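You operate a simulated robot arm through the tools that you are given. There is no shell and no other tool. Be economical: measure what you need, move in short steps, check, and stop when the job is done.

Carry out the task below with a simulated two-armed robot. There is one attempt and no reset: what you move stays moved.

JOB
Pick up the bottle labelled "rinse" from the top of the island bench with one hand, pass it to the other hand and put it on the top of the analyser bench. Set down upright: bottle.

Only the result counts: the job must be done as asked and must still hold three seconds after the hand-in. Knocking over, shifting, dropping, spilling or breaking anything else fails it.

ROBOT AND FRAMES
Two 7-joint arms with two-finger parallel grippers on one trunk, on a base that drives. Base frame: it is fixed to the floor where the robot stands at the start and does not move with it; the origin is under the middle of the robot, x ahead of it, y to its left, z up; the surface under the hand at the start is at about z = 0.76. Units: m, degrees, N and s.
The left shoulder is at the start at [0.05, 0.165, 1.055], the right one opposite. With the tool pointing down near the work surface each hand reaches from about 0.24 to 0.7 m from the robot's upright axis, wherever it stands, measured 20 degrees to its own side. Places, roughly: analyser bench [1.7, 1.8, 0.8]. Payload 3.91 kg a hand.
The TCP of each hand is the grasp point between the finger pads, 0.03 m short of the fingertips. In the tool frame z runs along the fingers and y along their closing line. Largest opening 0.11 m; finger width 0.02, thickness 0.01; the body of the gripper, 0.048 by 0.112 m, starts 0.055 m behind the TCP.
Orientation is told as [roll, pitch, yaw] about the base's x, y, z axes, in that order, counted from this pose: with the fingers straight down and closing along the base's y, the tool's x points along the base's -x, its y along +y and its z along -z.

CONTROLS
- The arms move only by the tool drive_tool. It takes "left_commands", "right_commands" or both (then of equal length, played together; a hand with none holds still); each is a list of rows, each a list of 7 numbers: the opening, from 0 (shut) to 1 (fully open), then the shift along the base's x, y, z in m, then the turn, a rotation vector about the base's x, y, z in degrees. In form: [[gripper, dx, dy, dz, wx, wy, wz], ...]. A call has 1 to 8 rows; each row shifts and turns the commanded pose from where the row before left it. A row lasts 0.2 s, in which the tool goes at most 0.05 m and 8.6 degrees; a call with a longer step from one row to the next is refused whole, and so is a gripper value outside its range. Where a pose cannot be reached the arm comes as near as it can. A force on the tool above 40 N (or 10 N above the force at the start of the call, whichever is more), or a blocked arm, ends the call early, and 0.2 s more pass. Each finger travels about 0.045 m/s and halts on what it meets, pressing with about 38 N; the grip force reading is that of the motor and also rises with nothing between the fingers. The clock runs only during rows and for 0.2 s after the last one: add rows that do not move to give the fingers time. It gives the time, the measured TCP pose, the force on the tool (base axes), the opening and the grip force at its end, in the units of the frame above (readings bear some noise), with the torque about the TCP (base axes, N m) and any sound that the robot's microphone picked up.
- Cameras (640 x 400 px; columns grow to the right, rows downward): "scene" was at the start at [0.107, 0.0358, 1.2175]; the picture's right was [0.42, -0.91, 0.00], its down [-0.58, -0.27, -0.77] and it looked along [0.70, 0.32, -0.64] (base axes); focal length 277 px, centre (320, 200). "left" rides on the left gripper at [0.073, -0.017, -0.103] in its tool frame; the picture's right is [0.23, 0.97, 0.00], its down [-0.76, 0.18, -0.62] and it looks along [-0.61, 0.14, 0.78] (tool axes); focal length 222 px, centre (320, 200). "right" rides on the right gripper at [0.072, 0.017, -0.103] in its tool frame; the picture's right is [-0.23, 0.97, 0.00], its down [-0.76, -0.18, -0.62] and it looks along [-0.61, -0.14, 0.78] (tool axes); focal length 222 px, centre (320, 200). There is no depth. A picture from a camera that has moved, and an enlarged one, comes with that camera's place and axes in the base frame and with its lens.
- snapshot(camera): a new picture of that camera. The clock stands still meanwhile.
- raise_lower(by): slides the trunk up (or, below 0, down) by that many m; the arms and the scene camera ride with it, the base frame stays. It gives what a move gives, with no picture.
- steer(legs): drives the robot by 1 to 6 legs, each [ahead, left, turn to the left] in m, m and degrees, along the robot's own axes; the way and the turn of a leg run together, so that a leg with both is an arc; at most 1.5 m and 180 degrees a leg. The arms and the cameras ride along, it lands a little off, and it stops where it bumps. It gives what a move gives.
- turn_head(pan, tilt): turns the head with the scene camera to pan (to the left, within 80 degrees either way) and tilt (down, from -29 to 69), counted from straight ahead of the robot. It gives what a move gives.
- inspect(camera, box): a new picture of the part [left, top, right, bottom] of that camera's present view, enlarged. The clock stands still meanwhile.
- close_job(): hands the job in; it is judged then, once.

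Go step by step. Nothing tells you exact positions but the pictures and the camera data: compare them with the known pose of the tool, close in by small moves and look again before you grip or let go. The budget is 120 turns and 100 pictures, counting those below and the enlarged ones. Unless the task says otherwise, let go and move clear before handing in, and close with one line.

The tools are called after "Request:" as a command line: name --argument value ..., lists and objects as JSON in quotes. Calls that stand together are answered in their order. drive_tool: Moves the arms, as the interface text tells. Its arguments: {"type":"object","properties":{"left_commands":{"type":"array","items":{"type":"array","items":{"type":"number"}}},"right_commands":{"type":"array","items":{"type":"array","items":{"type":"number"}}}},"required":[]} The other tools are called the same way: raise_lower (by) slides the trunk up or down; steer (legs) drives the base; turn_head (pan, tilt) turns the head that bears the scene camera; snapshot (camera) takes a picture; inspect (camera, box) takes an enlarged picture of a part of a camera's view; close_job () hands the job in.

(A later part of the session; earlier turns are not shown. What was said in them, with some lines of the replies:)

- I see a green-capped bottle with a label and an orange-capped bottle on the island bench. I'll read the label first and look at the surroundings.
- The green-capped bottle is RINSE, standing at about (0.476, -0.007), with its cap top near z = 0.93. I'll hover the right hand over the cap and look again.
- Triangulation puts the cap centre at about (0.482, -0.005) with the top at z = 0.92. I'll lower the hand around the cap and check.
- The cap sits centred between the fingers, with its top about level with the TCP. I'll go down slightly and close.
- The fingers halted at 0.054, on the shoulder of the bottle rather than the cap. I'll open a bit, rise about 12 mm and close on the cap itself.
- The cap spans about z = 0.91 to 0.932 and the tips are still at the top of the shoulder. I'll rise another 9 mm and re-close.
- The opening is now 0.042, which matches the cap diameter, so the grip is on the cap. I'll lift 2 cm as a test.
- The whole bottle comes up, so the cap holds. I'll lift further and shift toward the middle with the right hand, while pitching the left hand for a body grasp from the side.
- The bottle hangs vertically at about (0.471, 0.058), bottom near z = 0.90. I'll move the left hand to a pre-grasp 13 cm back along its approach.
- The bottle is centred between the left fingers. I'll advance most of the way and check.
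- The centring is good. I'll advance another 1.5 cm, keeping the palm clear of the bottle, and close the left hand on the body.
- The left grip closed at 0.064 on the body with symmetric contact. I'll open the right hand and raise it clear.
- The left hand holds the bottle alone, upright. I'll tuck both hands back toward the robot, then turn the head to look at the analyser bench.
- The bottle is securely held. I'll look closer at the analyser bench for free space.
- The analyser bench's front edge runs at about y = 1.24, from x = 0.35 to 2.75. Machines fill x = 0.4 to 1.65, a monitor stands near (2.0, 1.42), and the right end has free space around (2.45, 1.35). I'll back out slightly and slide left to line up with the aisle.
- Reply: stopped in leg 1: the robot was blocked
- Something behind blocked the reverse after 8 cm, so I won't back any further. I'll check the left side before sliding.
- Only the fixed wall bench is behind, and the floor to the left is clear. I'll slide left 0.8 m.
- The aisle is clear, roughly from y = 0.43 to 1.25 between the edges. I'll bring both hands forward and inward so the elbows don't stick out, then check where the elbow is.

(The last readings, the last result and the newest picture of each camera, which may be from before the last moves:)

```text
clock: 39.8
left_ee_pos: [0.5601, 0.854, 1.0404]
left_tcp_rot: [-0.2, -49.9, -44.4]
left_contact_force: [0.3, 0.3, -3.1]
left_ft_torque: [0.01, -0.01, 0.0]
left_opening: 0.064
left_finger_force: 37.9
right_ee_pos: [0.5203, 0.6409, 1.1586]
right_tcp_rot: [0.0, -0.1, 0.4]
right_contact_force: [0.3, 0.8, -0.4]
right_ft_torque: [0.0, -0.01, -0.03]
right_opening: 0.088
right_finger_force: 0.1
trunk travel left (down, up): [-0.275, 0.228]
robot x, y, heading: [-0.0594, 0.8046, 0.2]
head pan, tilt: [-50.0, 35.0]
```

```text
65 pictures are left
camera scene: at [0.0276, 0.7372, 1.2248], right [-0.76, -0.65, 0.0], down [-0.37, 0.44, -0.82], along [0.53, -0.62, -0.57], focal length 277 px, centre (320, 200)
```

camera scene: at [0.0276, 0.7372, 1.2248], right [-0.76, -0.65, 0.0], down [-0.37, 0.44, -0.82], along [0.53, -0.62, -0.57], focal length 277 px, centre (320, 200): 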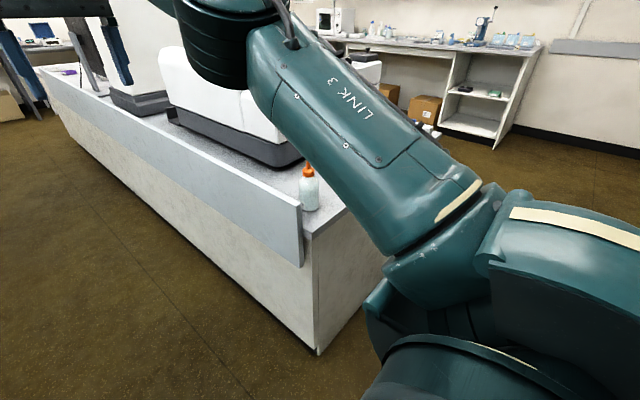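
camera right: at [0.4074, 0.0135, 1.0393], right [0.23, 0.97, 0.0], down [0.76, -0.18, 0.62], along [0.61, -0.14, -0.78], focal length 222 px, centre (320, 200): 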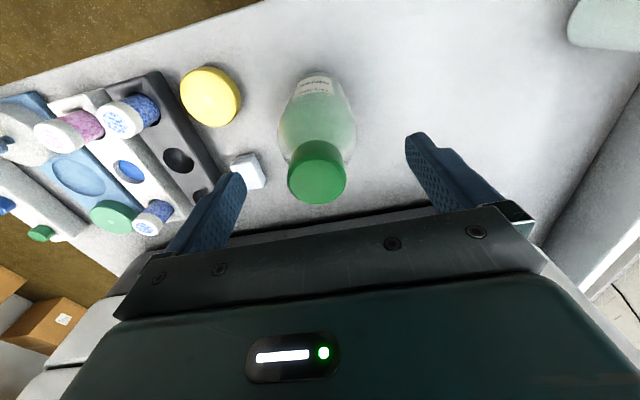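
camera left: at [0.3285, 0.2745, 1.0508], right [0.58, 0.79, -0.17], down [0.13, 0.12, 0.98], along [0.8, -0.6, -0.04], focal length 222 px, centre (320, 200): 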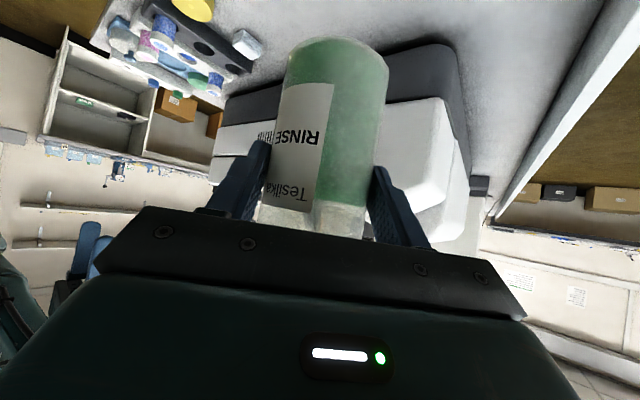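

The left elbow is now at about y = 1.13, well clear of the machines (y ≥ 1.34), and the right arm is clear of the island. I'll drive up the aisle.

Request:
steer --legs '[[1.3, 0.02, 0]]'

Request:
turn_head --pan 20 --tilt 30

Request:
snapshot --camera "scene"

```text
clock: 46.3
left_ee_pos: [1.8479, 0.8701, 1.04]
left_tcp_rot: [-0.2, -49.9, -45.0]
left_contact_force: [0.5, 0.0, -3.7]
left_ft_torque: [0.05, 0.01, -0.01]
left_opening: 0.0641
left_finger_force: 38.1
right_ee_pos: [1.8052, 0.6578, 1.1587]
right_tcp_rot: [0.0, 0.0, -0.1]
right_contact_force: [-0.3, 0.1, -0.1]
right_ft_torque: [-0.01, 0.01, 0.03]
right_opening: 0.088
right_finger_force: 0.0
trunk travel left (down, up): [-0.275, 0.228]
robot x, y, heading: [1.2266, 0.8261, -0.4]
head pan, tilt: [-50.0, 35.0]
```

```text
clock: 47.7
left_ee_pos: [1.848, 0.8713, 1.0406]
left_tcp_rot: [-0.3, -50.0, -45.0]
left_contact_force: [-0.3, -0.1, -3.2]
left_ft_torque: [0.01, 0.07, -0.03]
left_opening: 0.064
left_finger_force: 38.1
right_ee_pos: [1.8058, 0.6589, 1.1588]
right_tcp_rot: [0.0, -0.2, -0.2]
right_contact_force: [0.4, 0.1, -0.4]
right_ft_torque: [-0.03, 0.01, -0.03]
right_opening: 0.0882
right_finger_force: 0.0
trunk travel left (down, up): [-0.275, 0.228]
robot x, y, heading: [1.2265, 0.8252, -0.2]
head pan, tilt: [20.0, 30.0]
```

```text
64 pictures are left
camera scene: at [1.3429, 0.8569, 1.2326], right [0.34, -0.94, 0.0], down [-0.47, -0.17, -0.87], along [0.81, 0.29, -0.5], focal length 277 px, centre (320, 200)
```

scene: 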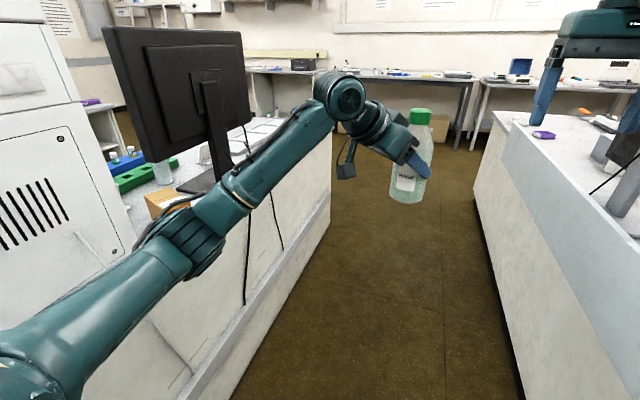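

The right end of the bench past the monitor looks open. I'll drive another 0.7 m and look at it.

Request:
steer --legs '[[0.7, 0.0, 0]]'

Request:
turn_head --pan 55 --tilt 35

Request:
snapshot --camera "scene"

```text
clock: 51.5
left_ee_pos: [2.5354, 0.8805, 1.0388]
left_tcp_rot: [-0.2, -49.9, -44.3]
left_contact_force: [-0.6, 1.1, -3.6]
left_ft_torque: [0.02, 0.02, 0.05]
left_opening: 0.0641
left_finger_force: 38.0
right_ee_pos: [2.4935, 0.6668, 1.1594]
right_tcp_rot: [-0.1, -0.1, 0.5]
right_contact_force: [-0.6, 0.0, 0.1]
right_ft_torque: [-0.03, 0.03, 0.01]
right_opening: 0.088
right_finger_force: 0.0
trunk travel left (down, up): [-0.275, 0.228]
robot x, y, heading: [1.9182, 0.8279, 0.6]
head pan, tilt: [20.0, 30.0]
```

```text
clock: 52.5
left_ee_pos: [2.535, 0.8785, 1.04]
left_tcp_rot: [-0.2, -49.9, -44.3]
left_contact_force: [-0.3, -0.1, -3.1]
left_ft_torque: [0.02, 0.01, 0.01]
left_opening: 0.0638
left_finger_force: 37.6
right_ee_pos: [2.4935, 0.666, 1.159]
right_tcp_rot: [0.0, -0.1, 0.4]
right_contact_force: [0.6, 0.0, -0.8]
right_ft_torque: [-0.01, 0.06, 0.01]
right_opening: 0.0878
right_finger_force: 0.1
trunk travel left (down, up): [-0.275, 0.228]
robot x, y, heading: [1.9169, 0.8261, 0.5]
head pan, tilt: [55.0, 35.0]
```

```text
63 pictures are left
camera scene: at [1.9939, 0.9013, 1.2248], right [0.82, -0.57, 0.0], down [-0.33, -0.47, -0.82], along [0.46, 0.67, -0.57], focal length 277 px, centre (320, 200)
```

scene: 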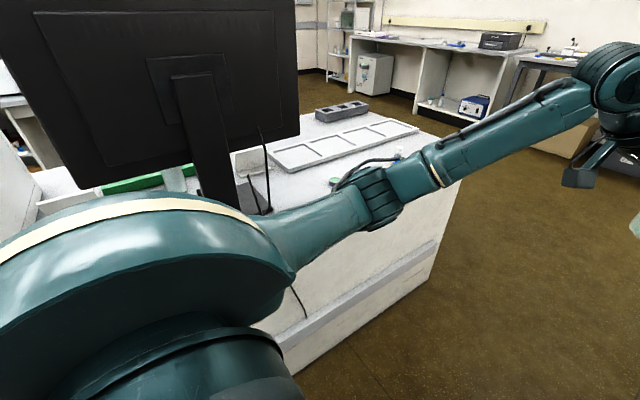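

The front strip right of the monitor is mostly hidden by my arm. I'll move on a bit, turn 30° left and re-look.

Request:
steer --legs '[[0.35, -0.03, 0], [0, 0, 30]]'

Request:
turn_head --pan 40 --tilt 35

Request:
snapshot --camera "scene"

Request:
snapshot --camera "left"

```text
clock: 56.2
left_ee_pos: [2.7716, 1.1573, 1.04]
left_tcp_rot: [-0.1, -49.9, -14.1]
left_contact_force: [0.8, -0.5, -3.3]
left_ft_torque: [0.02, 0.03, 0.01]
left_opening: 0.0644
left_finger_force: 38.4
right_ee_pos: [2.8427, 0.9536, 1.1596]
right_tcp_rot: [0.0, 0.0, 30.5]
right_contact_force: [0.5, 0.4, 0.0]
right_ft_torque: [-0.04, -0.02, 0.0]
right_opening: 0.088
right_finger_force: 0.0
trunk travel left (down, up): [-0.275, 0.228]
robot x, y, heading: [2.2582, 0.8025, 30.6]
head pan, tilt: [55.0, 35.0]
```

```text
clock: 57.0
left_ee_pos: [2.7713, 1.1574, 1.0395]
left_tcp_rot: [-0.3, -49.8, -14.3]
left_contact_force: [-1.2, -0.2, -3.1]
left_ft_torque: [-0.02, 0.04, 0.02]
left_opening: 0.0643
left_finger_force: 38.1
right_ee_pos: [2.8424, 0.9528, 1.1592]
right_tcp_rot: [-0.1, -0.1, 30.6]
right_contact_force: [1.0, -0.2, 0.4]
right_ft_torque: [-0.01, -0.03, 0.0]
right_opening: 0.0882
right_finger_force: 0.2
trunk travel left (down, up): [-0.275, 0.228]
robot x, y, heading: [2.2596, 0.8019, 30.6]
head pan, tilt: [40.0, 35.0]
```

```text
62 pictures are left
camera scene: at [2.3154, 0.9, 1.2248], right [0.94, -0.33, 0.0], down [-0.19, -0.54, -0.82], along [0.27, 0.77, -0.57], focal length 277 px, centre (320, 200)
```

scene: 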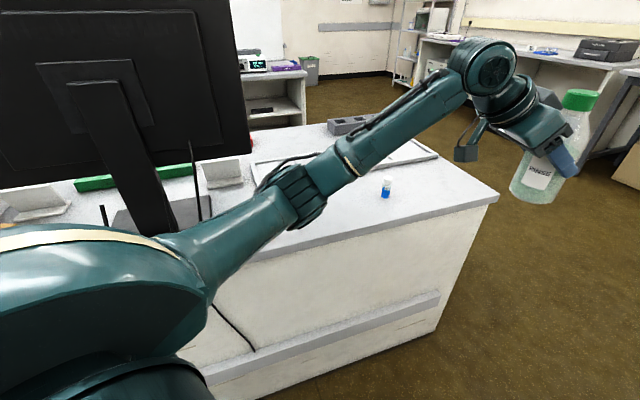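

```text
61 pictures are left
camera left: at [2.6447, 1.1727, 1.0509], right [0.1, 0.98, -0.18], down [0.06, 0.17, 0.98], along [0.99, -0.11, -0.04], focal length 222 px, centre (320, 200)
```

left: 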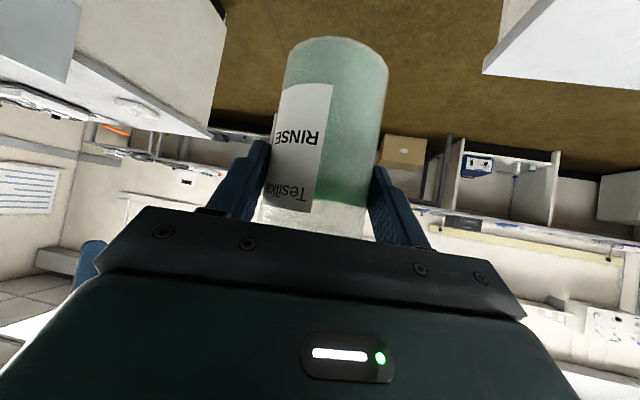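

The bench top between the small blue vial at about (2.69, 1.43) and the bench corner at about (2.98, 1.33) is free. I'll aim for about (2.85, 1.41), approaching with the hand from the aisle side. First I'll reposition and turn the robot to face the bench more squarely.

Request:
steer --legs '[[0.36, -0.156, 0], [0, 0, 32]]'

Request:
turn_head --pan 10 --tilt 45

Request:
snapshot --camera "scene"

```text
clock: 61.0
left_ee_pos: [2.8901, 1.4193, 1.0402]
left_tcp_rot: [-0.2, -49.8, 17.8]
left_contact_force: [0.2, -0.2, -3.6]
left_ft_torque: [-0.02, 0.07, 0.0]
left_opening: 0.0643
left_finger_force: 37.9
right_ee_pos: [3.0595, 1.2828, 1.158]
right_tcp_rot: [0.0, -0.1, 62.6]
right_contact_force: [-0.9, 0.5, 0.6]
right_ft_torque: [0.0, -0.03, 0.03]
right_opening: 0.0879
right_finger_force: 0.0
trunk travel left (down, up): [-0.275, 0.228]
robot x, y, heading: [2.6464, 0.8493, 63.2]
head pan, tilt: [40.0, 35.0]
```

```text
clock: 61.9
left_ee_pos: [2.8902, 1.4186, 1.0392]
left_tcp_rot: [-0.2, -49.8, 17.8]
left_contact_force: [-1.2, 0.4, -3.8]
left_ft_torque: [0.0, 0.05, 0.01]
left_opening: 0.0639
left_finger_force: 37.7
right_ee_pos: [3.0597, 1.2839, 1.1589]
right_tcp_rot: [0.0, 0.0, 62.6]
right_contact_force: [0.4, -1.0, -0.4]
right_ft_torque: [0.01, 0.0, 0.03]
right_opening: 0.0879
right_finger_force: 0.1
trunk travel left (down, up): [-0.275, 0.228]
robot x, y, heading: [2.647, 0.8496, 62.5]
head pan, tilt: [10.0, 45.0]
```

```text
60 pictures are left
camera scene: at [2.6838, 0.9512, 1.21], right [0.95, -0.3, 0.0], down [-0.21, -0.68, -0.71], along [0.21, 0.68, -0.71], focal length 277 px, centre (320, 200)
```

scene: 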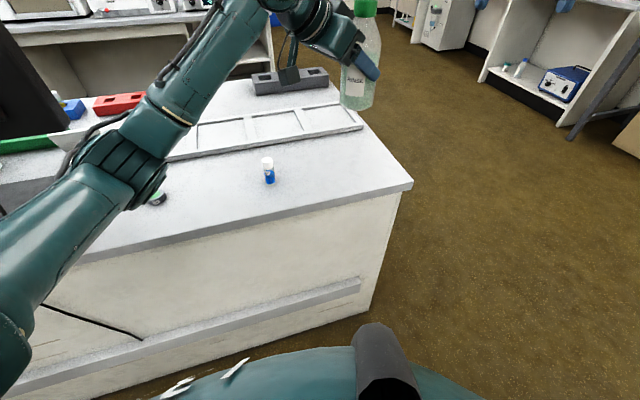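

The spot around (2.87, 1.43) is free. I'll rotate the left hand to point more across the bench and centre it there, still high.

Request:
drive_tool --left_commands '[[0, -0.006, 0, 0, 0, 0, 7.5], [0, -0.006, 0, 0, 0, 0, 7.5], [0, -0.006, 0, 0, 0, 0, 7.5], [0, -0.005, 0, 0, 0, 0, 7.5], [0, -0.005, 0, 0, 0, 0, 7.5], [0, 0, 0, 0, 0, 0, 0]]'

Request:
snapshot --camera "scene"

Request:
snapshot --camera "left"

```text
clock: 63.3
left_ee_pos: [2.8615, 1.4191, 1.0397]
left_tcp_rot: [-0.2, -49.9, 55.4]
left_contact_force: [0.2, -0.2, -3.9]
left_ft_torque: [-0.07, 0.03, 0.0]
left_opening: 0.0639
left_finger_force: 37.7
right_ee_pos: [3.059, 1.2852, 1.1597]
right_tcp_rot: [0.0, -0.1, 62.6]
right_contact_force: [0.5, -1.5, 0.4]
right_ft_torque: [0.03, -0.04, -0.02]
right_opening: 0.088
right_finger_force: 0.2
trunk travel left (down, up): [-0.275, 0.228]
robot x, y, heading: [2.6479, 0.848, 62.9]
head pan, tilt: [10.0, 45.0]
```

```text
59 pictures are left
camera scene: at [2.6838, 0.9512, 1.21], right [0.95, -0.3, 0.0], down [-0.21, -0.68, -0.71], along [0.21, 0.67, -0.71], focal length 277 px, centre (320, 200)
```

scene: 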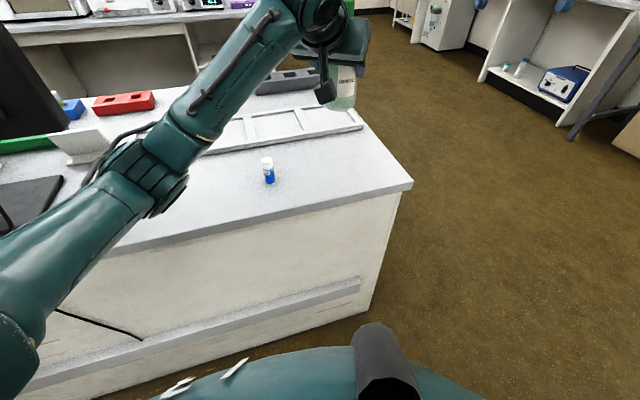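

```text
58 pictures are left
camera left: at [2.804, 1.3066, 1.0506], right [-0.88, 0.43, -0.18], down [-0.14, 0.11, 0.98], along [0.45, 0.89, -0.04], focal length 222 px, centre (320, 200)
```

left: 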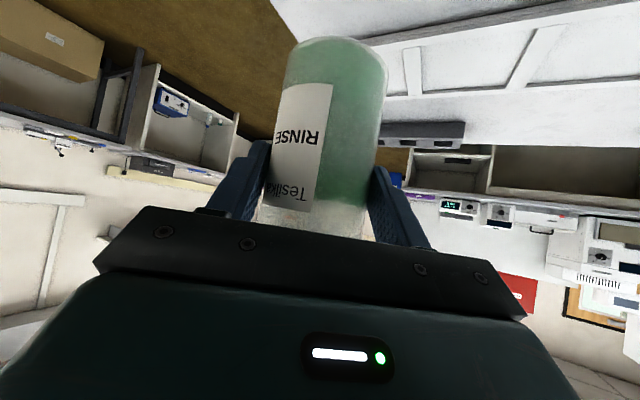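

Everything is positioned above the free spot. I'll lower the hand 10 cm and check the elbow clearance and the gap.

Request:
drive_tool --left_commands '[[0, 0, 0, -0.025, 0, 0, 0], [0, 0, 0, -0.025, 0, 0, 0], [0, 0, 0, -0.025, 0, 0, 0], [0, 0, 0, -0.025, 0, 0, 0], [0, 0, 0, 0, 0, 0, 0]]'

Request:
snapshot --camera "scene"

Request:
snapshot --camera "left"

```text
clock: 64.5
left_ee_pos: [2.8611, 1.4197, 0.9396]
left_tcp_rot: [-0.2, -49.8, 55.3]
left_contact_force: [-0.3, -0.1, -2.9]
left_ft_torque: [-0.04, 0.04, -0.01]
left_opening: 0.0641
left_finger_force: 38.0
right_ee_pos: [3.0588, 1.2845, 1.1595]
right_tcp_rot: [0.0, -0.1, 62.6]
right_contact_force: [-0.6, -0.6, 0.2]
right_ft_torque: [0.01, -0.01, 0.02]
right_opening: 0.088
right_finger_force: 0.0
trunk travel left (down, up): [-0.275, 0.228]
robot x, y, heading: [2.6453, 0.8497, 62.4]
head pan, tilt: [10.0, 45.0]
```

```text
57 pictures are left
camera scene: at [2.6838, 0.9512, 1.21], right [0.95, -0.3, 0.0], down [-0.21, -0.68, -0.71], along [0.21, 0.67, -0.71], focal length 277 px, centre (320, 200)
```

scene: 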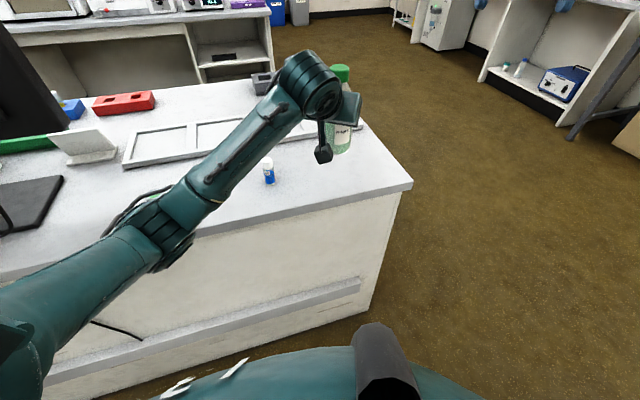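

```text
56 pictures are left
camera left: at [2.8028, 1.3073, 0.9508], right [-0.88, 0.44, -0.18], down [-0.14, 0.11, 0.98], along [0.45, 0.89, -0.04], focal length 222 px, centre (320, 200)
```

left: 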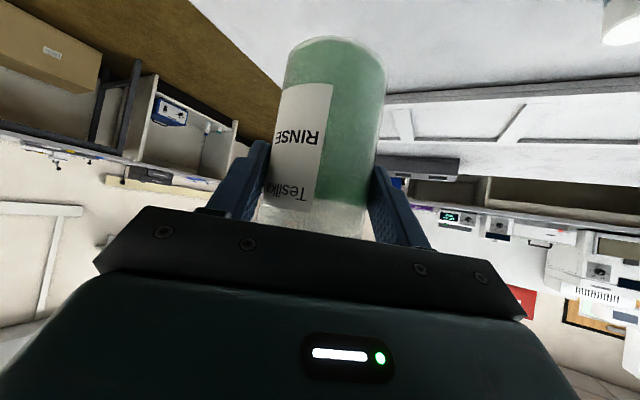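

The elbow has dropped close to the bench edge height. I'll raise the trunk so the arm works from higher, then lower the hand back down.

Request:
raise_lower --by 0.18

Request:
drive_tool --left_commands '[[0, 0, 0, -0.03, 0, 0, 0], [0, 0, 0, -0.03, 0, 0, 0], [0, 0, 0, -0.03, 0, 0, 0], [0, 0, 0, -0.03, 0, 0, 0], [0, 0, 0, -0.03, 0, 0, 0], [0, 0, 0, -0.03, 0, 0, 0], [0, 0, 0, 0, 0, 0, 0]]'

Request:
snapshot --camera "scene"

```text
clock: 66.5
left_ee_pos: [2.8611, 1.4197, 1.1205]
left_tcp_rot: [-0.2, -49.8, 55.3]
left_contact_force: [0.0, 0.3, -3.2]
left_ft_torque: [-0.06, 0.05, -0.01]
left_opening: 0.0642
left_finger_force: 38.1
right_ee_pos: [3.059, 1.2849, 1.3382]
right_tcp_rot: [0.0, -0.2, 62.6]
right_contact_force: [0.1, -1.2, -0.5]
right_ft_torque: [-0.02, 0.0, 0.0]
right_opening: 0.0879
right_finger_force: 0.1
trunk travel left (down, up): [-0.455, 0.048]
robot x, y, heading: [2.6456, 0.8471, 62.6]
head pan, tilt: [10.0, 45.0]
```

```text
clock: 68.1
left_ee_pos: [2.8607, 1.4186, 0.9413]
left_tcp_rot: [-0.1, -49.9, 55.3]
left_contact_force: [-0.4, 0.1, -3.4]
left_ft_torque: [-0.04, 0.04, -0.02]
left_opening: 0.0641
left_finger_force: 37.9
right_ee_pos: [3.0594, 1.285, 1.34]
right_tcp_rot: [-0.1, -0.1, 62.6]
right_contact_force: [-0.4, 0.8, -0.5]
right_ft_torque: [0.01, 0.03, 0.03]
right_opening: 0.0879
right_finger_force: 0.0
trunk travel left (down, up): [-0.455, 0.048]
robot x, y, heading: [2.6469, 0.8455, 62.6]
head pan, tilt: [10.0, 45.0]
```

```text
55 pictures are left
camera scene: at [2.6838, 0.9512, 1.39], right [0.95, -0.3, 0.0], down [-0.21, -0.68, -0.71], along [0.21, 0.67, -0.71], focal length 277 px, centre (320, 200)
```

scene: 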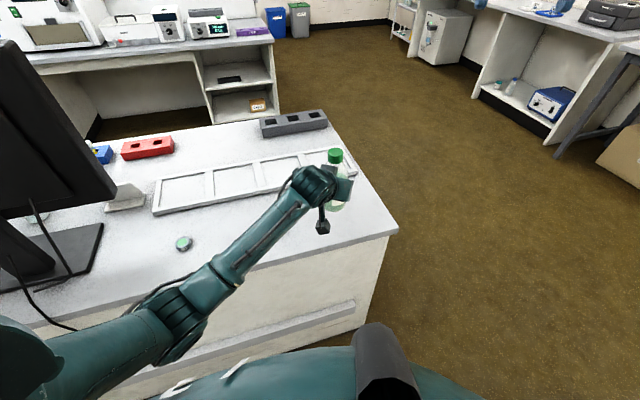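

The elbow is now clear (about z = 0.95, outside the bench edge). I'll lower further in small steps toward the bench top.

Request:
drive_tool --left_commands '[[0, 0, 0, -0.02, 0, 0, 0], [0, 0, 0, -0.015, 0, 0, 0], [0, 0, 0, 0, 0, 0, 0]]'

Request:
snapshot --camera "left"

Request:
inspect --camera "scene" --box '[250, 130, 410, 270]'

```text
clock: 68.9
left_ee_pos: [2.8595, 1.4182, 0.9052]
left_tcp_rot: [-0.2, -49.8, 55.3]
left_contact_force: [0.6, 0.3, -3.1]
left_ft_torque: [-0.03, 0.01, 0.02]
left_opening: 0.064
left_finger_force: 37.9
right_ee_pos: [3.0594, 1.2828, 1.3392]
right_tcp_rot: [0.0, -0.1, 62.6]
right_contact_force: [-0.2, 0.3, 0.3]
right_ft_torque: [-0.01, -0.03, -0.03]
right_opening: 0.0878
right_finger_force: 0.0
trunk travel left (down, up): [-0.455, 0.048]
robot x, y, heading: [2.6436, 0.8477, 62.6]
head pan, tilt: [10.0, 45.0]
```

```text
54 pictures are left
camera left: at [2.8018, 1.3064, 0.9165], right [-0.88, 0.44, -0.18], down [-0.14, 0.11, 0.98], along [0.45, 0.89, -0.04], focal length 222 px, centre (320, 200)
```

left: 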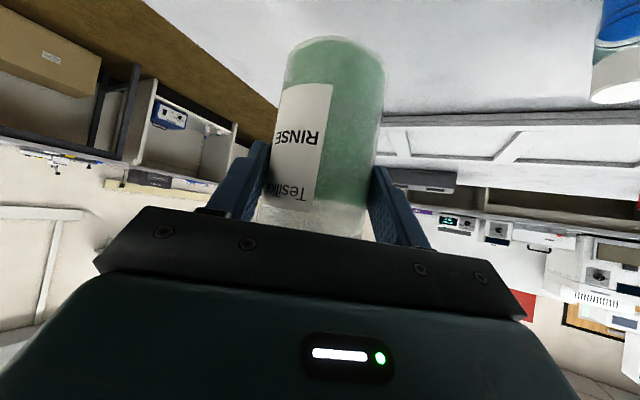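

```text
2.86 times, centred on (330, 200) of scene
camera zoom: at [2.6838, 0.9512, 1.39], right [0.95, -0.3, 0.0], down [-0.21, -0.68, -0.71], along [0.21, 0.67, -0.71], focal length 793 px, centre (291, 200)
```

zoom: 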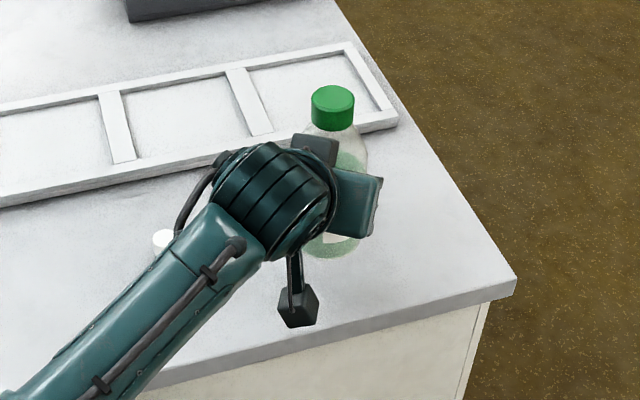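

The bottle bottom is a couple of centimetres above the bench. I'll lower gently, watching the vertical force.

Request:
drive_tool --left_commands '[[0, 0, 0, -0.008, 0, 0, 0], [0, 0, 0, -0.006, 0, 0, 0], [0, 0, 0, -0.004, 0, 0, 0], [0, 0, 0, 0, 0, 0, 0]]'

Request:
snapshot --camera "left"

```text
clock: 69.9
left_ee_pos: [2.8602, 1.4197, 0.8872]
left_tcp_rot: [-0.1, -49.9, 55.4]
left_contact_force: [-0.2, 0.2, -1.7]
left_ft_torque: [0.0, 0.06, 0.02]
left_opening: 0.064
left_finger_force: 37.7
right_ee_pos: [3.0594, 1.2842, 1.339]
right_tcp_rot: [-0.1, 0.0, 62.5]
right_contact_force: [-0.1, -0.4, 1.0]
right_ft_torque: [0.0, 0.01, -0.03]
right_opening: 0.0882
right_finger_force: 0.1
trunk travel left (down, up): [-0.455, 0.048]
robot x, y, heading: [2.6475, 0.8466, 62.8]
head pan, tilt: [10.0, 45.0]
```

```text
52 pictures are left
camera left: at [2.8028, 1.3069, 0.8984], right [-0.88, 0.44, -0.18], down [-0.14, 0.11, 0.98], along [0.45, 0.89, -0.04], focal length 222 px, centre (320, 200)
```

left: 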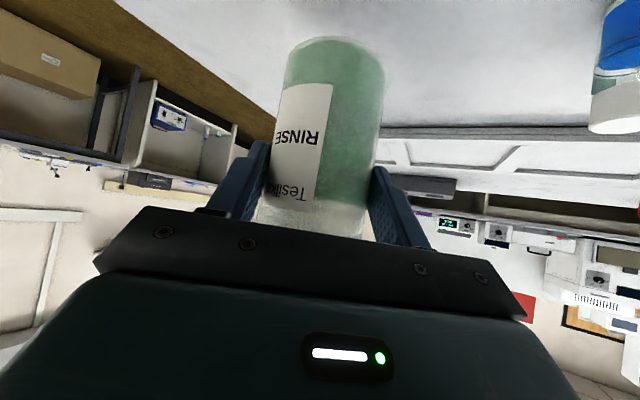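

Still no clear contact, although the force has started to fall. I'll go down in 3 mm steps.

Request:
drive_tool --left_commands '[[0, 0, 0, -0.003, 0, 0, 0], [0, 0, 0, 0, 0, 0, 0]]'

Request:
drive_tool --left_commands '[[0, 0, 0, -0.003, 0, 0, 0], [0, 0, 0, 0, 0, 0, 0]]'

```text
clock: 70.5
left_ee_pos: [2.8613, 1.4179, 0.8852]
left_tcp_rot: [-0.3, -49.7, 55.3]
left_contact_force: [-0.7, -0.4, -4.2]
left_ft_torque: [-0.04, 0.02, -0.01]
left_opening: 0.0643
left_finger_force: 38.2
right_ee_pos: [3.0589, 1.285, 1.3375]
right_tcp_rot: [0.0, -0.1, 62.7]
right_contact_force: [-0.2, 0.3, 0.3]
right_ft_torque: [0.01, -0.01, -0.01]
right_opening: 0.088
right_finger_force: 0.1
trunk travel left (down, up): [-0.455, 0.048]
robot x, y, heading: [2.6446, 0.8456, 62.7]
head pan, tilt: [10.0, 45.0]
```

```text
clock: 71.1
left_ee_pos: [2.86, 1.4186, 0.882]
left_tcp_rot: [0.0, -49.8, 55.2]
left_contact_force: [0.0, 0.3, -3.6]
left_ft_torque: [-0.01, 0.03, -0.04]
left_opening: 0.0639
left_finger_force: 37.7
right_ee_pos: [3.0589, 1.285, 1.3386]
right_tcp_rot: [0.0, -0.1, 62.6]
right_contact_force: [-0.5, 0.2, -0.5]
right_ft_torque: [0.0, -0.01, 0.0]
right_opening: 0.088
right_finger_force: 0.0
trunk travel left (down, up): [-0.455, 0.048]
robot x, y, heading: [2.6479, 0.8467, 62.9]
head pan, tilt: [10.0, 45.0]
```

Request:
drive_tool --left_commands '[[0, 0, 0, -0.003, 0, 0, 0], [0, 0, 0, 0, 0, 0, 0]]'

Request:
drive_tool --left_commands '[[0, 0, 0, -0.003, 0, 0, 0], [0, 0, 0, 0, 0, 0, 0]]'

Request:
snapshot --camera "left"

Request:
inspect --camera "scene" --box '[250, 130, 410, 270]'

```text
clock: 71.7
left_ee_pos: [2.8614, 1.4186, 0.8775]
left_tcp_rot: [-0.3, -49.8, 55.4]
left_contact_force: [0.4, -0.1, -2.2]
left_ft_torque: [-0.05, 0.07, -0.02]
left_opening: 0.064
left_finger_force: 38.0
right_ee_pos: [3.0575, 1.2841, 1.3394]
right_tcp_rot: [0.1, 0.0, 62.6]
right_contact_force: [0.1, -0.9, 0.6]
right_ft_torque: [0.0, 0.0, 0.02]
right_opening: 0.0881
right_finger_force: 0.1
trunk travel left (down, up): [-0.455, 0.048]
robot x, y, heading: [2.6457, 0.8464, 62.7]
head pan, tilt: [10.0, 45.0]
```

```text
clock: 72.3
left_ee_pos: [2.8607, 1.4188, 0.8754]
left_tcp_rot: [-0.2, -49.8, 55.3]
left_contact_force: [0.2, 0.1, -3.6]
left_ft_torque: [-0.05, 0.03, -0.03]
left_opening: 0.0642
left_finger_force: 38.1
right_ee_pos: [3.0593, 1.2848, 1.3392]
right_tcp_rot: [-0.1, 0.0, 62.5]
right_contact_force: [-0.5, 0.0, -0.6]
right_ft_torque: [-0.01, -0.03, 0.0]
right_opening: 0.0882
right_finger_force: 0.1
trunk travel left (down, up): [-0.455, 0.048]
robot x, y, heading: [2.6459, 0.8458, 62.9]
head pan, tilt: [10.0, 45.0]
```

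```text
51 pictures are left
camera left: at [2.8025, 1.3072, 0.8862], right [-0.88, 0.44, -0.18], down [-0.14, 0.12, 0.98], along [0.45, 0.89, -0.04], focal length 222 px, centre (320, 200)
```

left: 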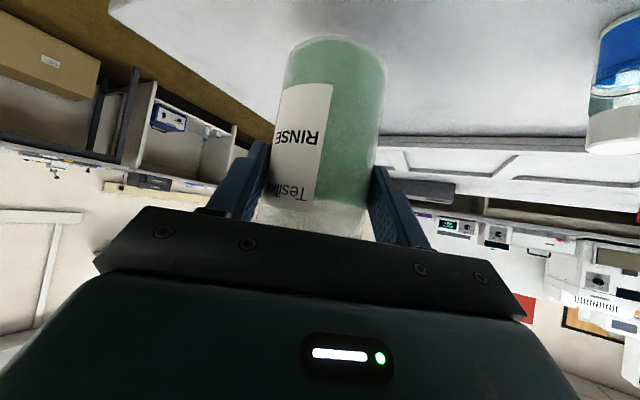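

```text
2.86 times, centred on (330, 200) of scene
camera zoom: at [2.6838, 0.9512, 1.39], right [0.95, -0.3, 0.0], down [-0.21, -0.68, -0.71], along [0.21, 0.67, -0.71], focal length 793 px, centre (291, 200)
```

zoom: 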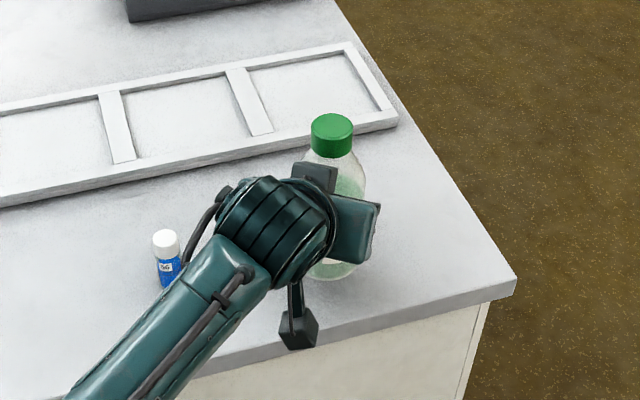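

The gap is small but there is no contact yet. I'll continue down in fine steps.

Request:
drive_tool --left_commands '[[0, 0, 0, -0.003, 0, 0, 0], [0, 0, 0, -0.003, 0, 0, 0], [0, 0, 0, 0, 0, 0, 0]]'

Request:
drive_tool --left_commands '[[0, 0, 0, -0.003, 0, 0, 0], [0, 0, 0, 0, 0, 0, 0]]'

Request:
drive_tool --left_commands '[[0, 0, 0, -0.003, 0, 0, 0], [0, 0, 0, 0, 0, 0, 0]]'

Request:
snapshot --camera "left"

```text
clock: 73.1
left_ee_pos: [2.8601, 1.4204, 0.8693]
left_tcp_rot: [-0.3, -49.9, 55.2]
left_contact_force: [0.4, -0.8, -3.8]
left_ft_torque: [-0.05, 0.02, 0.02]
left_opening: 0.064
left_finger_force: 38.2
right_ee_pos: [3.0588, 1.2851, 1.3386]
right_tcp_rot: [0.0, -0.1, 62.7]
right_contact_force: [-0.6, 0.2, 0.5]
right_ft_torque: [-0.03, 0.01, 0.02]
right_opening: 0.0882
right_finger_force: 0.1
trunk travel left (down, up): [-0.455, 0.048]
robot x, y, heading: [2.6474, 0.8481, 62.7]
head pan, tilt: [10.0, 45.0]
```

```text
clock: 73.7
left_ee_pos: [2.8604, 1.42, 0.8663]
left_tcp_rot: [-0.1, -49.8, 55.3]
left_contact_force: [-0.1, 0.0, -3.2]
left_ft_torque: [-0.02, 0.05, -0.01]
left_opening: 0.0641
left_finger_force: 38.2
right_ee_pos: [3.0591, 1.2844, 1.3392]
right_tcp_rot: [0.0, -0.1, 62.7]
right_contact_force: [0.2, -0.7, -0.1]
right_ft_torque: [-0.02, 0.04, 0.02]
right_opening: 0.0883
right_finger_force: 0.0
trunk travel left (down, up): [-0.455, 0.048]
robot x, y, heading: [2.6469, 0.8459, 62.8]
head pan, tilt: [10.0, 45.0]
```

```text
clock: 74.3
left_ee_pos: [2.8612, 1.4192, 0.8631]
left_tcp_rot: [-0.1, -49.8, 55.3]
left_contact_force: [-0.3, -0.3, -3.6]
left_ft_torque: [-0.01, 0.02, -0.02]
left_opening: 0.064
left_finger_force: 37.8
right_ee_pos: [3.0577, 1.2844, 1.3374]
right_tcp_rot: [0.0, -0.1, 62.7]
right_contact_force: [-0.9, 0.2, -0.7]
right_ft_torque: [0.02, 0.03, 0.01]
right_opening: 0.0879
right_finger_force: 0.1
trunk travel left (down, up): [-0.455, 0.048]
robot x, y, heading: [2.6452, 0.8451, 62.7]
head pan, tilt: [10.0, 45.0]
```

```text
49 pictures are left
camera left: at [2.8025, 1.3072, 0.8741], right [-0.88, 0.44, -0.18], down [-0.14, 0.11, 0.98], along [0.45, 0.89, -0.04], focal length 222 px, centre (320, 200)
```

left: 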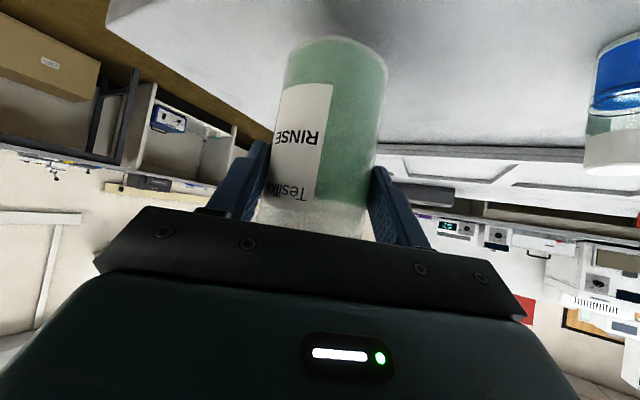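

Geometry from the bench corner suggests the top is nearer z = 0.76, leaving about 2 cm. I'll continue the descent.

Request:
drive_tool --left_commands '[[0, 0, 0, -0.004, 0, 0, 0], [0, 0, 0, -0.004, 0, 0, 0], [0, 0, 0, -0.003, 0, 0, 0], [0, 0, 0, 0, 0, 0, 0]]'

Request:
drive_tool --left_commands '[[0, 0, 0, -0.003, 0, 0, 0], [0, 0, 0, 0, 0, 0, 0]]'

Request:
drive_tool --left_commands '[[0, 0, 0, -0.003, 0, 0, 0], [0, 0, 0, 0, 0, 0, 0]]'

Request:
inspect --camera "scene" --box '[250, 130, 410, 270]'

```text
clock: 75.3
left_ee_pos: [2.8593, 1.4186, 0.852]
left_tcp_rot: [-0.2, -49.7, 55.3]
left_contact_force: [-0.3, 0.3, -3.5]
left_ft_torque: [-0.04, 0.03, -0.05]
left_opening: 0.0643
left_finger_force: 37.8
right_ee_pos: [3.0592, 1.2851, 1.3393]
right_tcp_rot: [0.0, -0.1, 62.6]
right_contact_force: [-0.8, 0.0, -1.4]
right_ft_torque: [0.03, -0.02, -0.03]
right_opening: 0.0879
right_finger_force: 0.1
trunk travel left (down, up): [-0.455, 0.048]
robot x, y, heading: [2.6433, 0.8464, 62.7]
head pan, tilt: [10.0, 45.0]
```

```text
clock: 75.9
left_ee_pos: [2.861, 1.4189, 0.8491]
left_tcp_rot: [-0.2, -49.8, 55.3]
left_contact_force: [0.5, 0.0, -3.4]
left_ft_torque: [-0.02, 0.04, -0.02]
left_opening: 0.0642
left_finger_force: 37.7
right_ee_pos: [3.0593, 1.2842, 1.3389]
right_tcp_rot: [0.0, 0.0, 62.6]
right_contact_force: [-0.4, -0.5, -0.1]
right_ft_torque: [-0.03, 0.0, -0.01]
right_opening: 0.0879
right_finger_force: 0.0
trunk travel left (down, up): [-0.455, 0.048]
robot x, y, heading: [2.6442, 0.8518, 62.6]
head pan, tilt: [10.0, 45.0]
```

```text
clock: 76.5
left_ee_pos: [2.8613, 1.4194, 0.8459]
left_tcp_rot: [-0.2, -49.8, 55.4]
left_contact_force: [-0.8, 0.8, -3.6]
left_ft_torque: [-0.04, 0.03, 0.03]
left_opening: 0.0641
left_finger_force: 38.4
right_ee_pos: [3.0591, 1.2834, 1.3397]
right_tcp_rot: [0.0, -0.1, 62.6]
right_contact_force: [-0.2, 0.4, -0.2]
right_ft_torque: [-0.02, -0.02, -0.01]
right_opening: 0.0878
right_finger_force: 0.2
trunk travel left (down, up): [-0.455, 0.048]
robot x, y, heading: [2.6484, 0.8466, 62.6]
head pan, tilt: [10.0, 45.0]
```

```text
2.86 times, centred on (330, 200) of scene
camera zoom: at [2.6839, 0.9512, 1.39], right [0.95, -0.3, 0.0], down [-0.21, -0.68, -0.71], along [0.21, 0.67, -0.71], focal length 793 px, centre (291, 200)
```

zoom: 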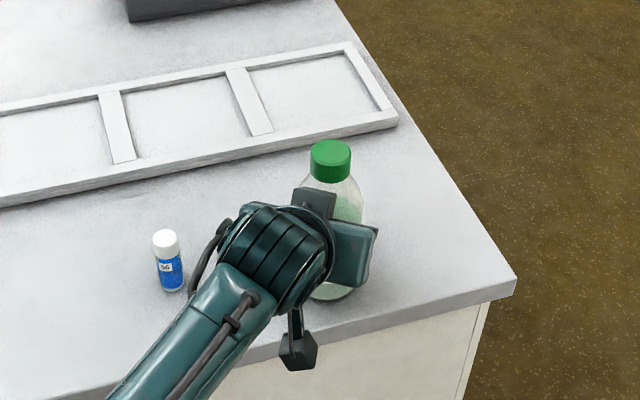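

Request:
drive_tool --left_commands '[[0, 0, 0, -0.003, 0, 0, 0], [0, 0, 0, 0, 0, 0, 0]]'

Request:
drive_tool --left_commands '[[0, 0, 0, -0.003, 0, 0, 0], [0, 0, 0, 0, 0, 0, 0]]'

Request:
drive_tool --left_commands '[[0, 0, 0, -0.002, 0, 0, 0], [0, 0, 0, 0, 0, 0, 0]]'

Request:
snapshot --camera "left"

```text
clock: 77.1
left_ee_pos: [2.8602, 1.4191, 0.843]
left_tcp_rot: [-0.3, -49.9, 55.4]
left_contact_force: [-0.2, 0.1, -3.4]
left_ft_torque: [-0.02, 0.02, -0.03]
left_opening: 0.064
left_finger_force: 37.8
right_ee_pos: [3.0582, 1.2836, 1.3387]
right_tcp_rot: [0.1, -0.1, 62.6]
right_contact_force: [-0.3, 0.5, 0.7]
right_ft_torque: [-0.04, 0.01, 0.03]
right_opening: 0.0879
right_finger_force: 0.1
trunk travel left (down, up): [-0.455, 0.048]
robot x, y, heading: [2.6472, 0.8445, 62.8]
head pan, tilt: [10.0, 45.0]
```

```text
clock: 77.7
left_ee_pos: [2.8615, 1.4205, 0.8413]
left_tcp_rot: [-0.1, -50.0, 55.4]
left_contact_force: [0.2, -0.5, 0.9]
left_ft_torque: [0.05, -0.02, 0.0]
left_opening: 0.0639
left_finger_force: 37.8
right_ee_pos: [3.0596, 1.2841, 1.3396]
right_tcp_rot: [0.0, -0.1, 62.6]
right_contact_force: [0.4, -0.5, 0.8]
right_ft_torque: [-0.02, 0.0, 0.05]
right_opening: 0.0881
right_finger_force: 0.0
trunk travel left (down, up): [-0.455, 0.048]
robot x, y, heading: [2.6497, 0.845, 62.7]
head pan, tilt: [10.0, 45.0]
```

```text
clock: 78.3
left_ee_pos: [2.8614, 1.4182, 0.8406]
left_tcp_rot: [-0.1, -50.3, 55.2]
left_contact_force: [-2.9, -1.6, 12.3]
left_ft_torque: [0.41, 0.1, 0.08]
left_opening: 0.064
left_finger_force: 38.0
right_ee_pos: [3.0588, 1.2824, 1.3399]
right_tcp_rot: [0.0, -0.2, 62.6]
right_contact_force: [-0.1, 0.8, -0.3]
right_ft_torque: [-0.01, -0.02, -0.02]
right_opening: 0.0881
right_finger_force: 0.0
trunk travel left (down, up): [-0.455, 0.048]
robot x, y, heading: [2.6487, 0.8486, 62.7]
head pan, tilt: [10.0, 45.0]
```

```text
47 pictures are left
camera left: at [2.803, 1.3071, 0.8512], right [-0.88, 0.44, -0.18], down [-0.14, 0.11, 0.98], along [0.45, 0.89, -0.03], focal length 222 px, centre (320, 200)
```

left: 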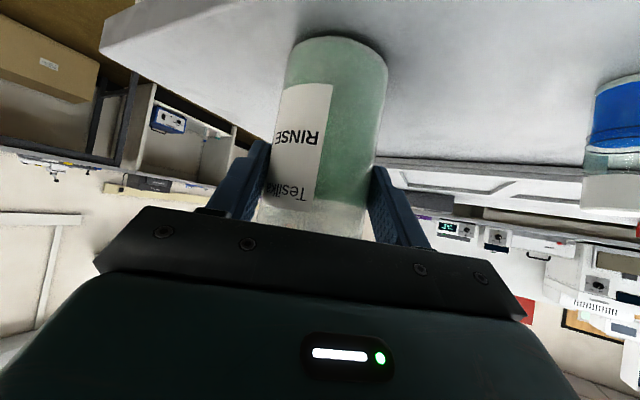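

The bottle has touched down: the force is now +12 N upward at TCP z = 0.8406. I'll ease up 2 mm and open the left hand.

Request:
drive_tool --left_commands '[[0, 0, 0, 0.002, 0, 0, 0], [0, 0, 0, 0, 0, 0, 0], [0.7, 0, 0, 0, 0, 0, 0], [0.9, 0, 0, 0, 0, 0, 0], [1, 0, 0, 0, 0, 0, 0], [1, 0, 0, 0, 0, 0, 0]]'

Request:
snapshot --camera "left"

Request:
inspect --camera "scene" --box '[250, 130, 410, 270]'

```text
clock: 79.7
left_ee_pos: [2.861, 1.4183, 0.8414]
left_tcp_rot: [-0.2, -49.9, 55.3]
left_contact_force: [-0.3, 0.6, 0.3]
left_ft_torque: [0.0, 0.02, 0.0]
left_opening: 0.1097
left_finger_force: 0.0
right_ee_pos: [3.0589, 1.2833, 1.3392]
right_tcp_rot: [0.0, -0.1, 62.6]
right_contact_force: [-0.5, -0.3, 0.0]
right_ft_torque: [0.0, 0.01, -0.02]
right_opening: 0.0882
right_finger_force: 0.1
trunk travel left (down, up): [-0.455, 0.048]
robot x, y, heading: [2.6449, 0.848, 62.7]
head pan, tilt: [10.0, 45.0]
```

```text
46 pictures are left
camera left: at [2.8029, 1.3072, 0.8507], right [-0.88, 0.44, -0.18], down [-0.14, 0.11, 0.98], along [0.45, 0.89, -0.04], focal length 222 px, centre (320, 200)
```

left: 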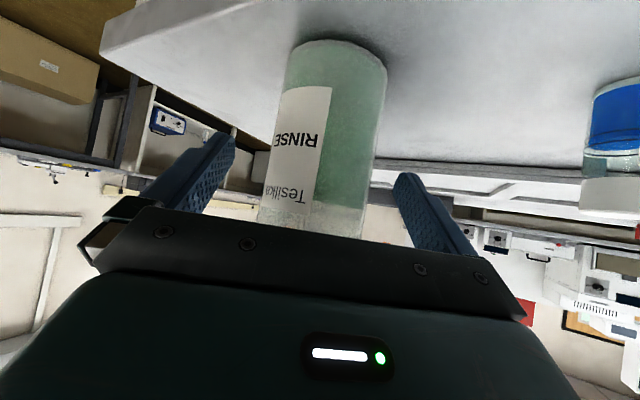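

```text
2.86 times, centred on (330, 200) of scene
camera zoom: at [2.6837, 0.9509, 1.39], right [0.95, -0.3, 0.0], down [-0.21, -0.68, -0.71], along [0.21, 0.68, -0.71], focal length 793 px, centre (291, 200)
```

zoom: 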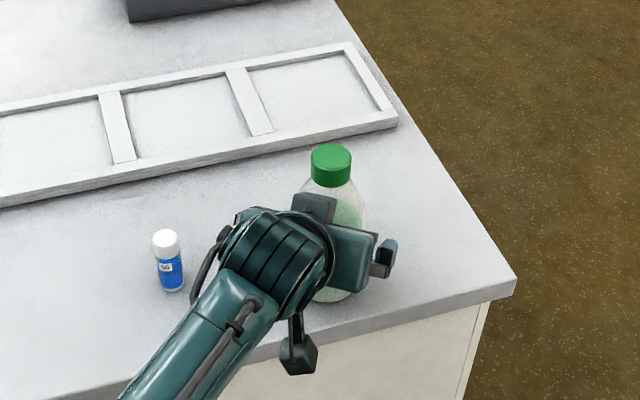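

The bottle stands free. I'll withdraw the hand back along its approach line.

Request:
drive_tool --left_commands '[[1, -0.009, -0.0126, 0.0129, 0, 0, 0], [1, -0.013, -0.019, 0.0193, 0, 0, 0], [1, -0.013, -0.019, 0.0193, 0, 0, 0], [1, -0.013, -0.019, 0.0193, 0, 0, 0], [1, -0.01, -0.019, 0.03, 0, 0, 0], [1, 0, -0.02, 0.03, 0, 0, 0], [1, 0, 0, 0, 0, 0, 0]]'

Request:
snapshot --camera "scene"

Request:
snapshot --camera "left"

```text
clock: 81.3
left_ee_pos: [2.7864, 1.3211, 0.9625]
left_tcp_rot: [4.6, -49.0, 52.1]
left_contact_force: [0.0, 0.6, -0.1]
left_ft_torque: [-0.01, 0.0, 0.01]
left_opening: 0.1099
left_finger_force: 0.1
right_ee_pos: [3.0595, 1.2846, 1.3386]
right_tcp_rot: [0.0, -0.1, 62.7]
right_contact_force: [-0.3, 0.5, -0.1]
right_ft_torque: [0.03, -0.01, -0.01]
right_opening: 0.0879
right_finger_force: 0.0
trunk travel left (down, up): [-0.455, 0.048]
robot x, y, heading: [2.6446, 0.8485, 62.8]
head pan, tilt: [10.0, 45.0]
```

```text
44 pictures are left
camera scene: at [2.6838, 0.951, 1.39], right [0.95, -0.3, 0.0], down [-0.21, -0.68, -0.71], along [0.21, 0.67, -0.71], focal length 277 px, centre (320, 200)
```

scene: 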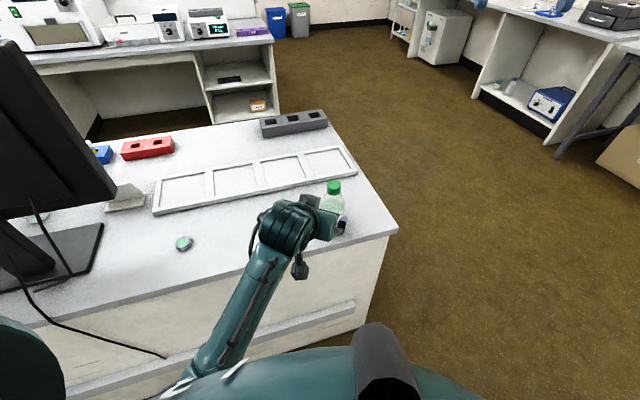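

```text
43 pictures are left
camera left: at [2.7301, 1.2083, 0.9739], right [-0.89, 0.43, -0.12], down [-0.09, 0.09, 0.99], along [0.44, 0.9, -0.04], focal length 222 px, centre (320, 200)
```

left: 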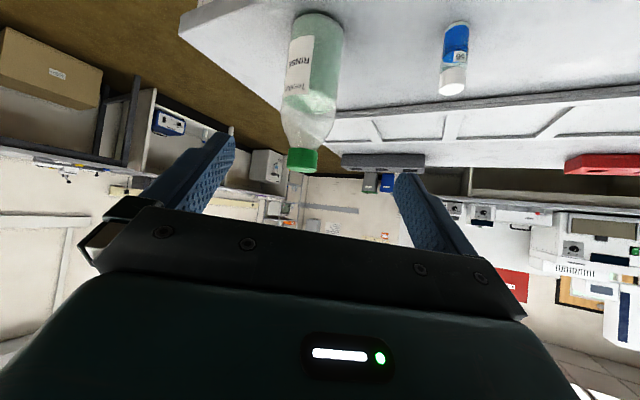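

The bottle stands upright on the analyser bench, the vial beside it is undisturbed, and both hands are clear. I'll hand the job in.

Request:
close_job

```text
The job is handed in.
```

The rinse bottle was picked up with the right hand, passed to the left, and set down upright on the top of the analyser bench. While driving, the robot bumped once, apparently into the fixed wall bench behind it; I saw nothing else moved or knocked over.
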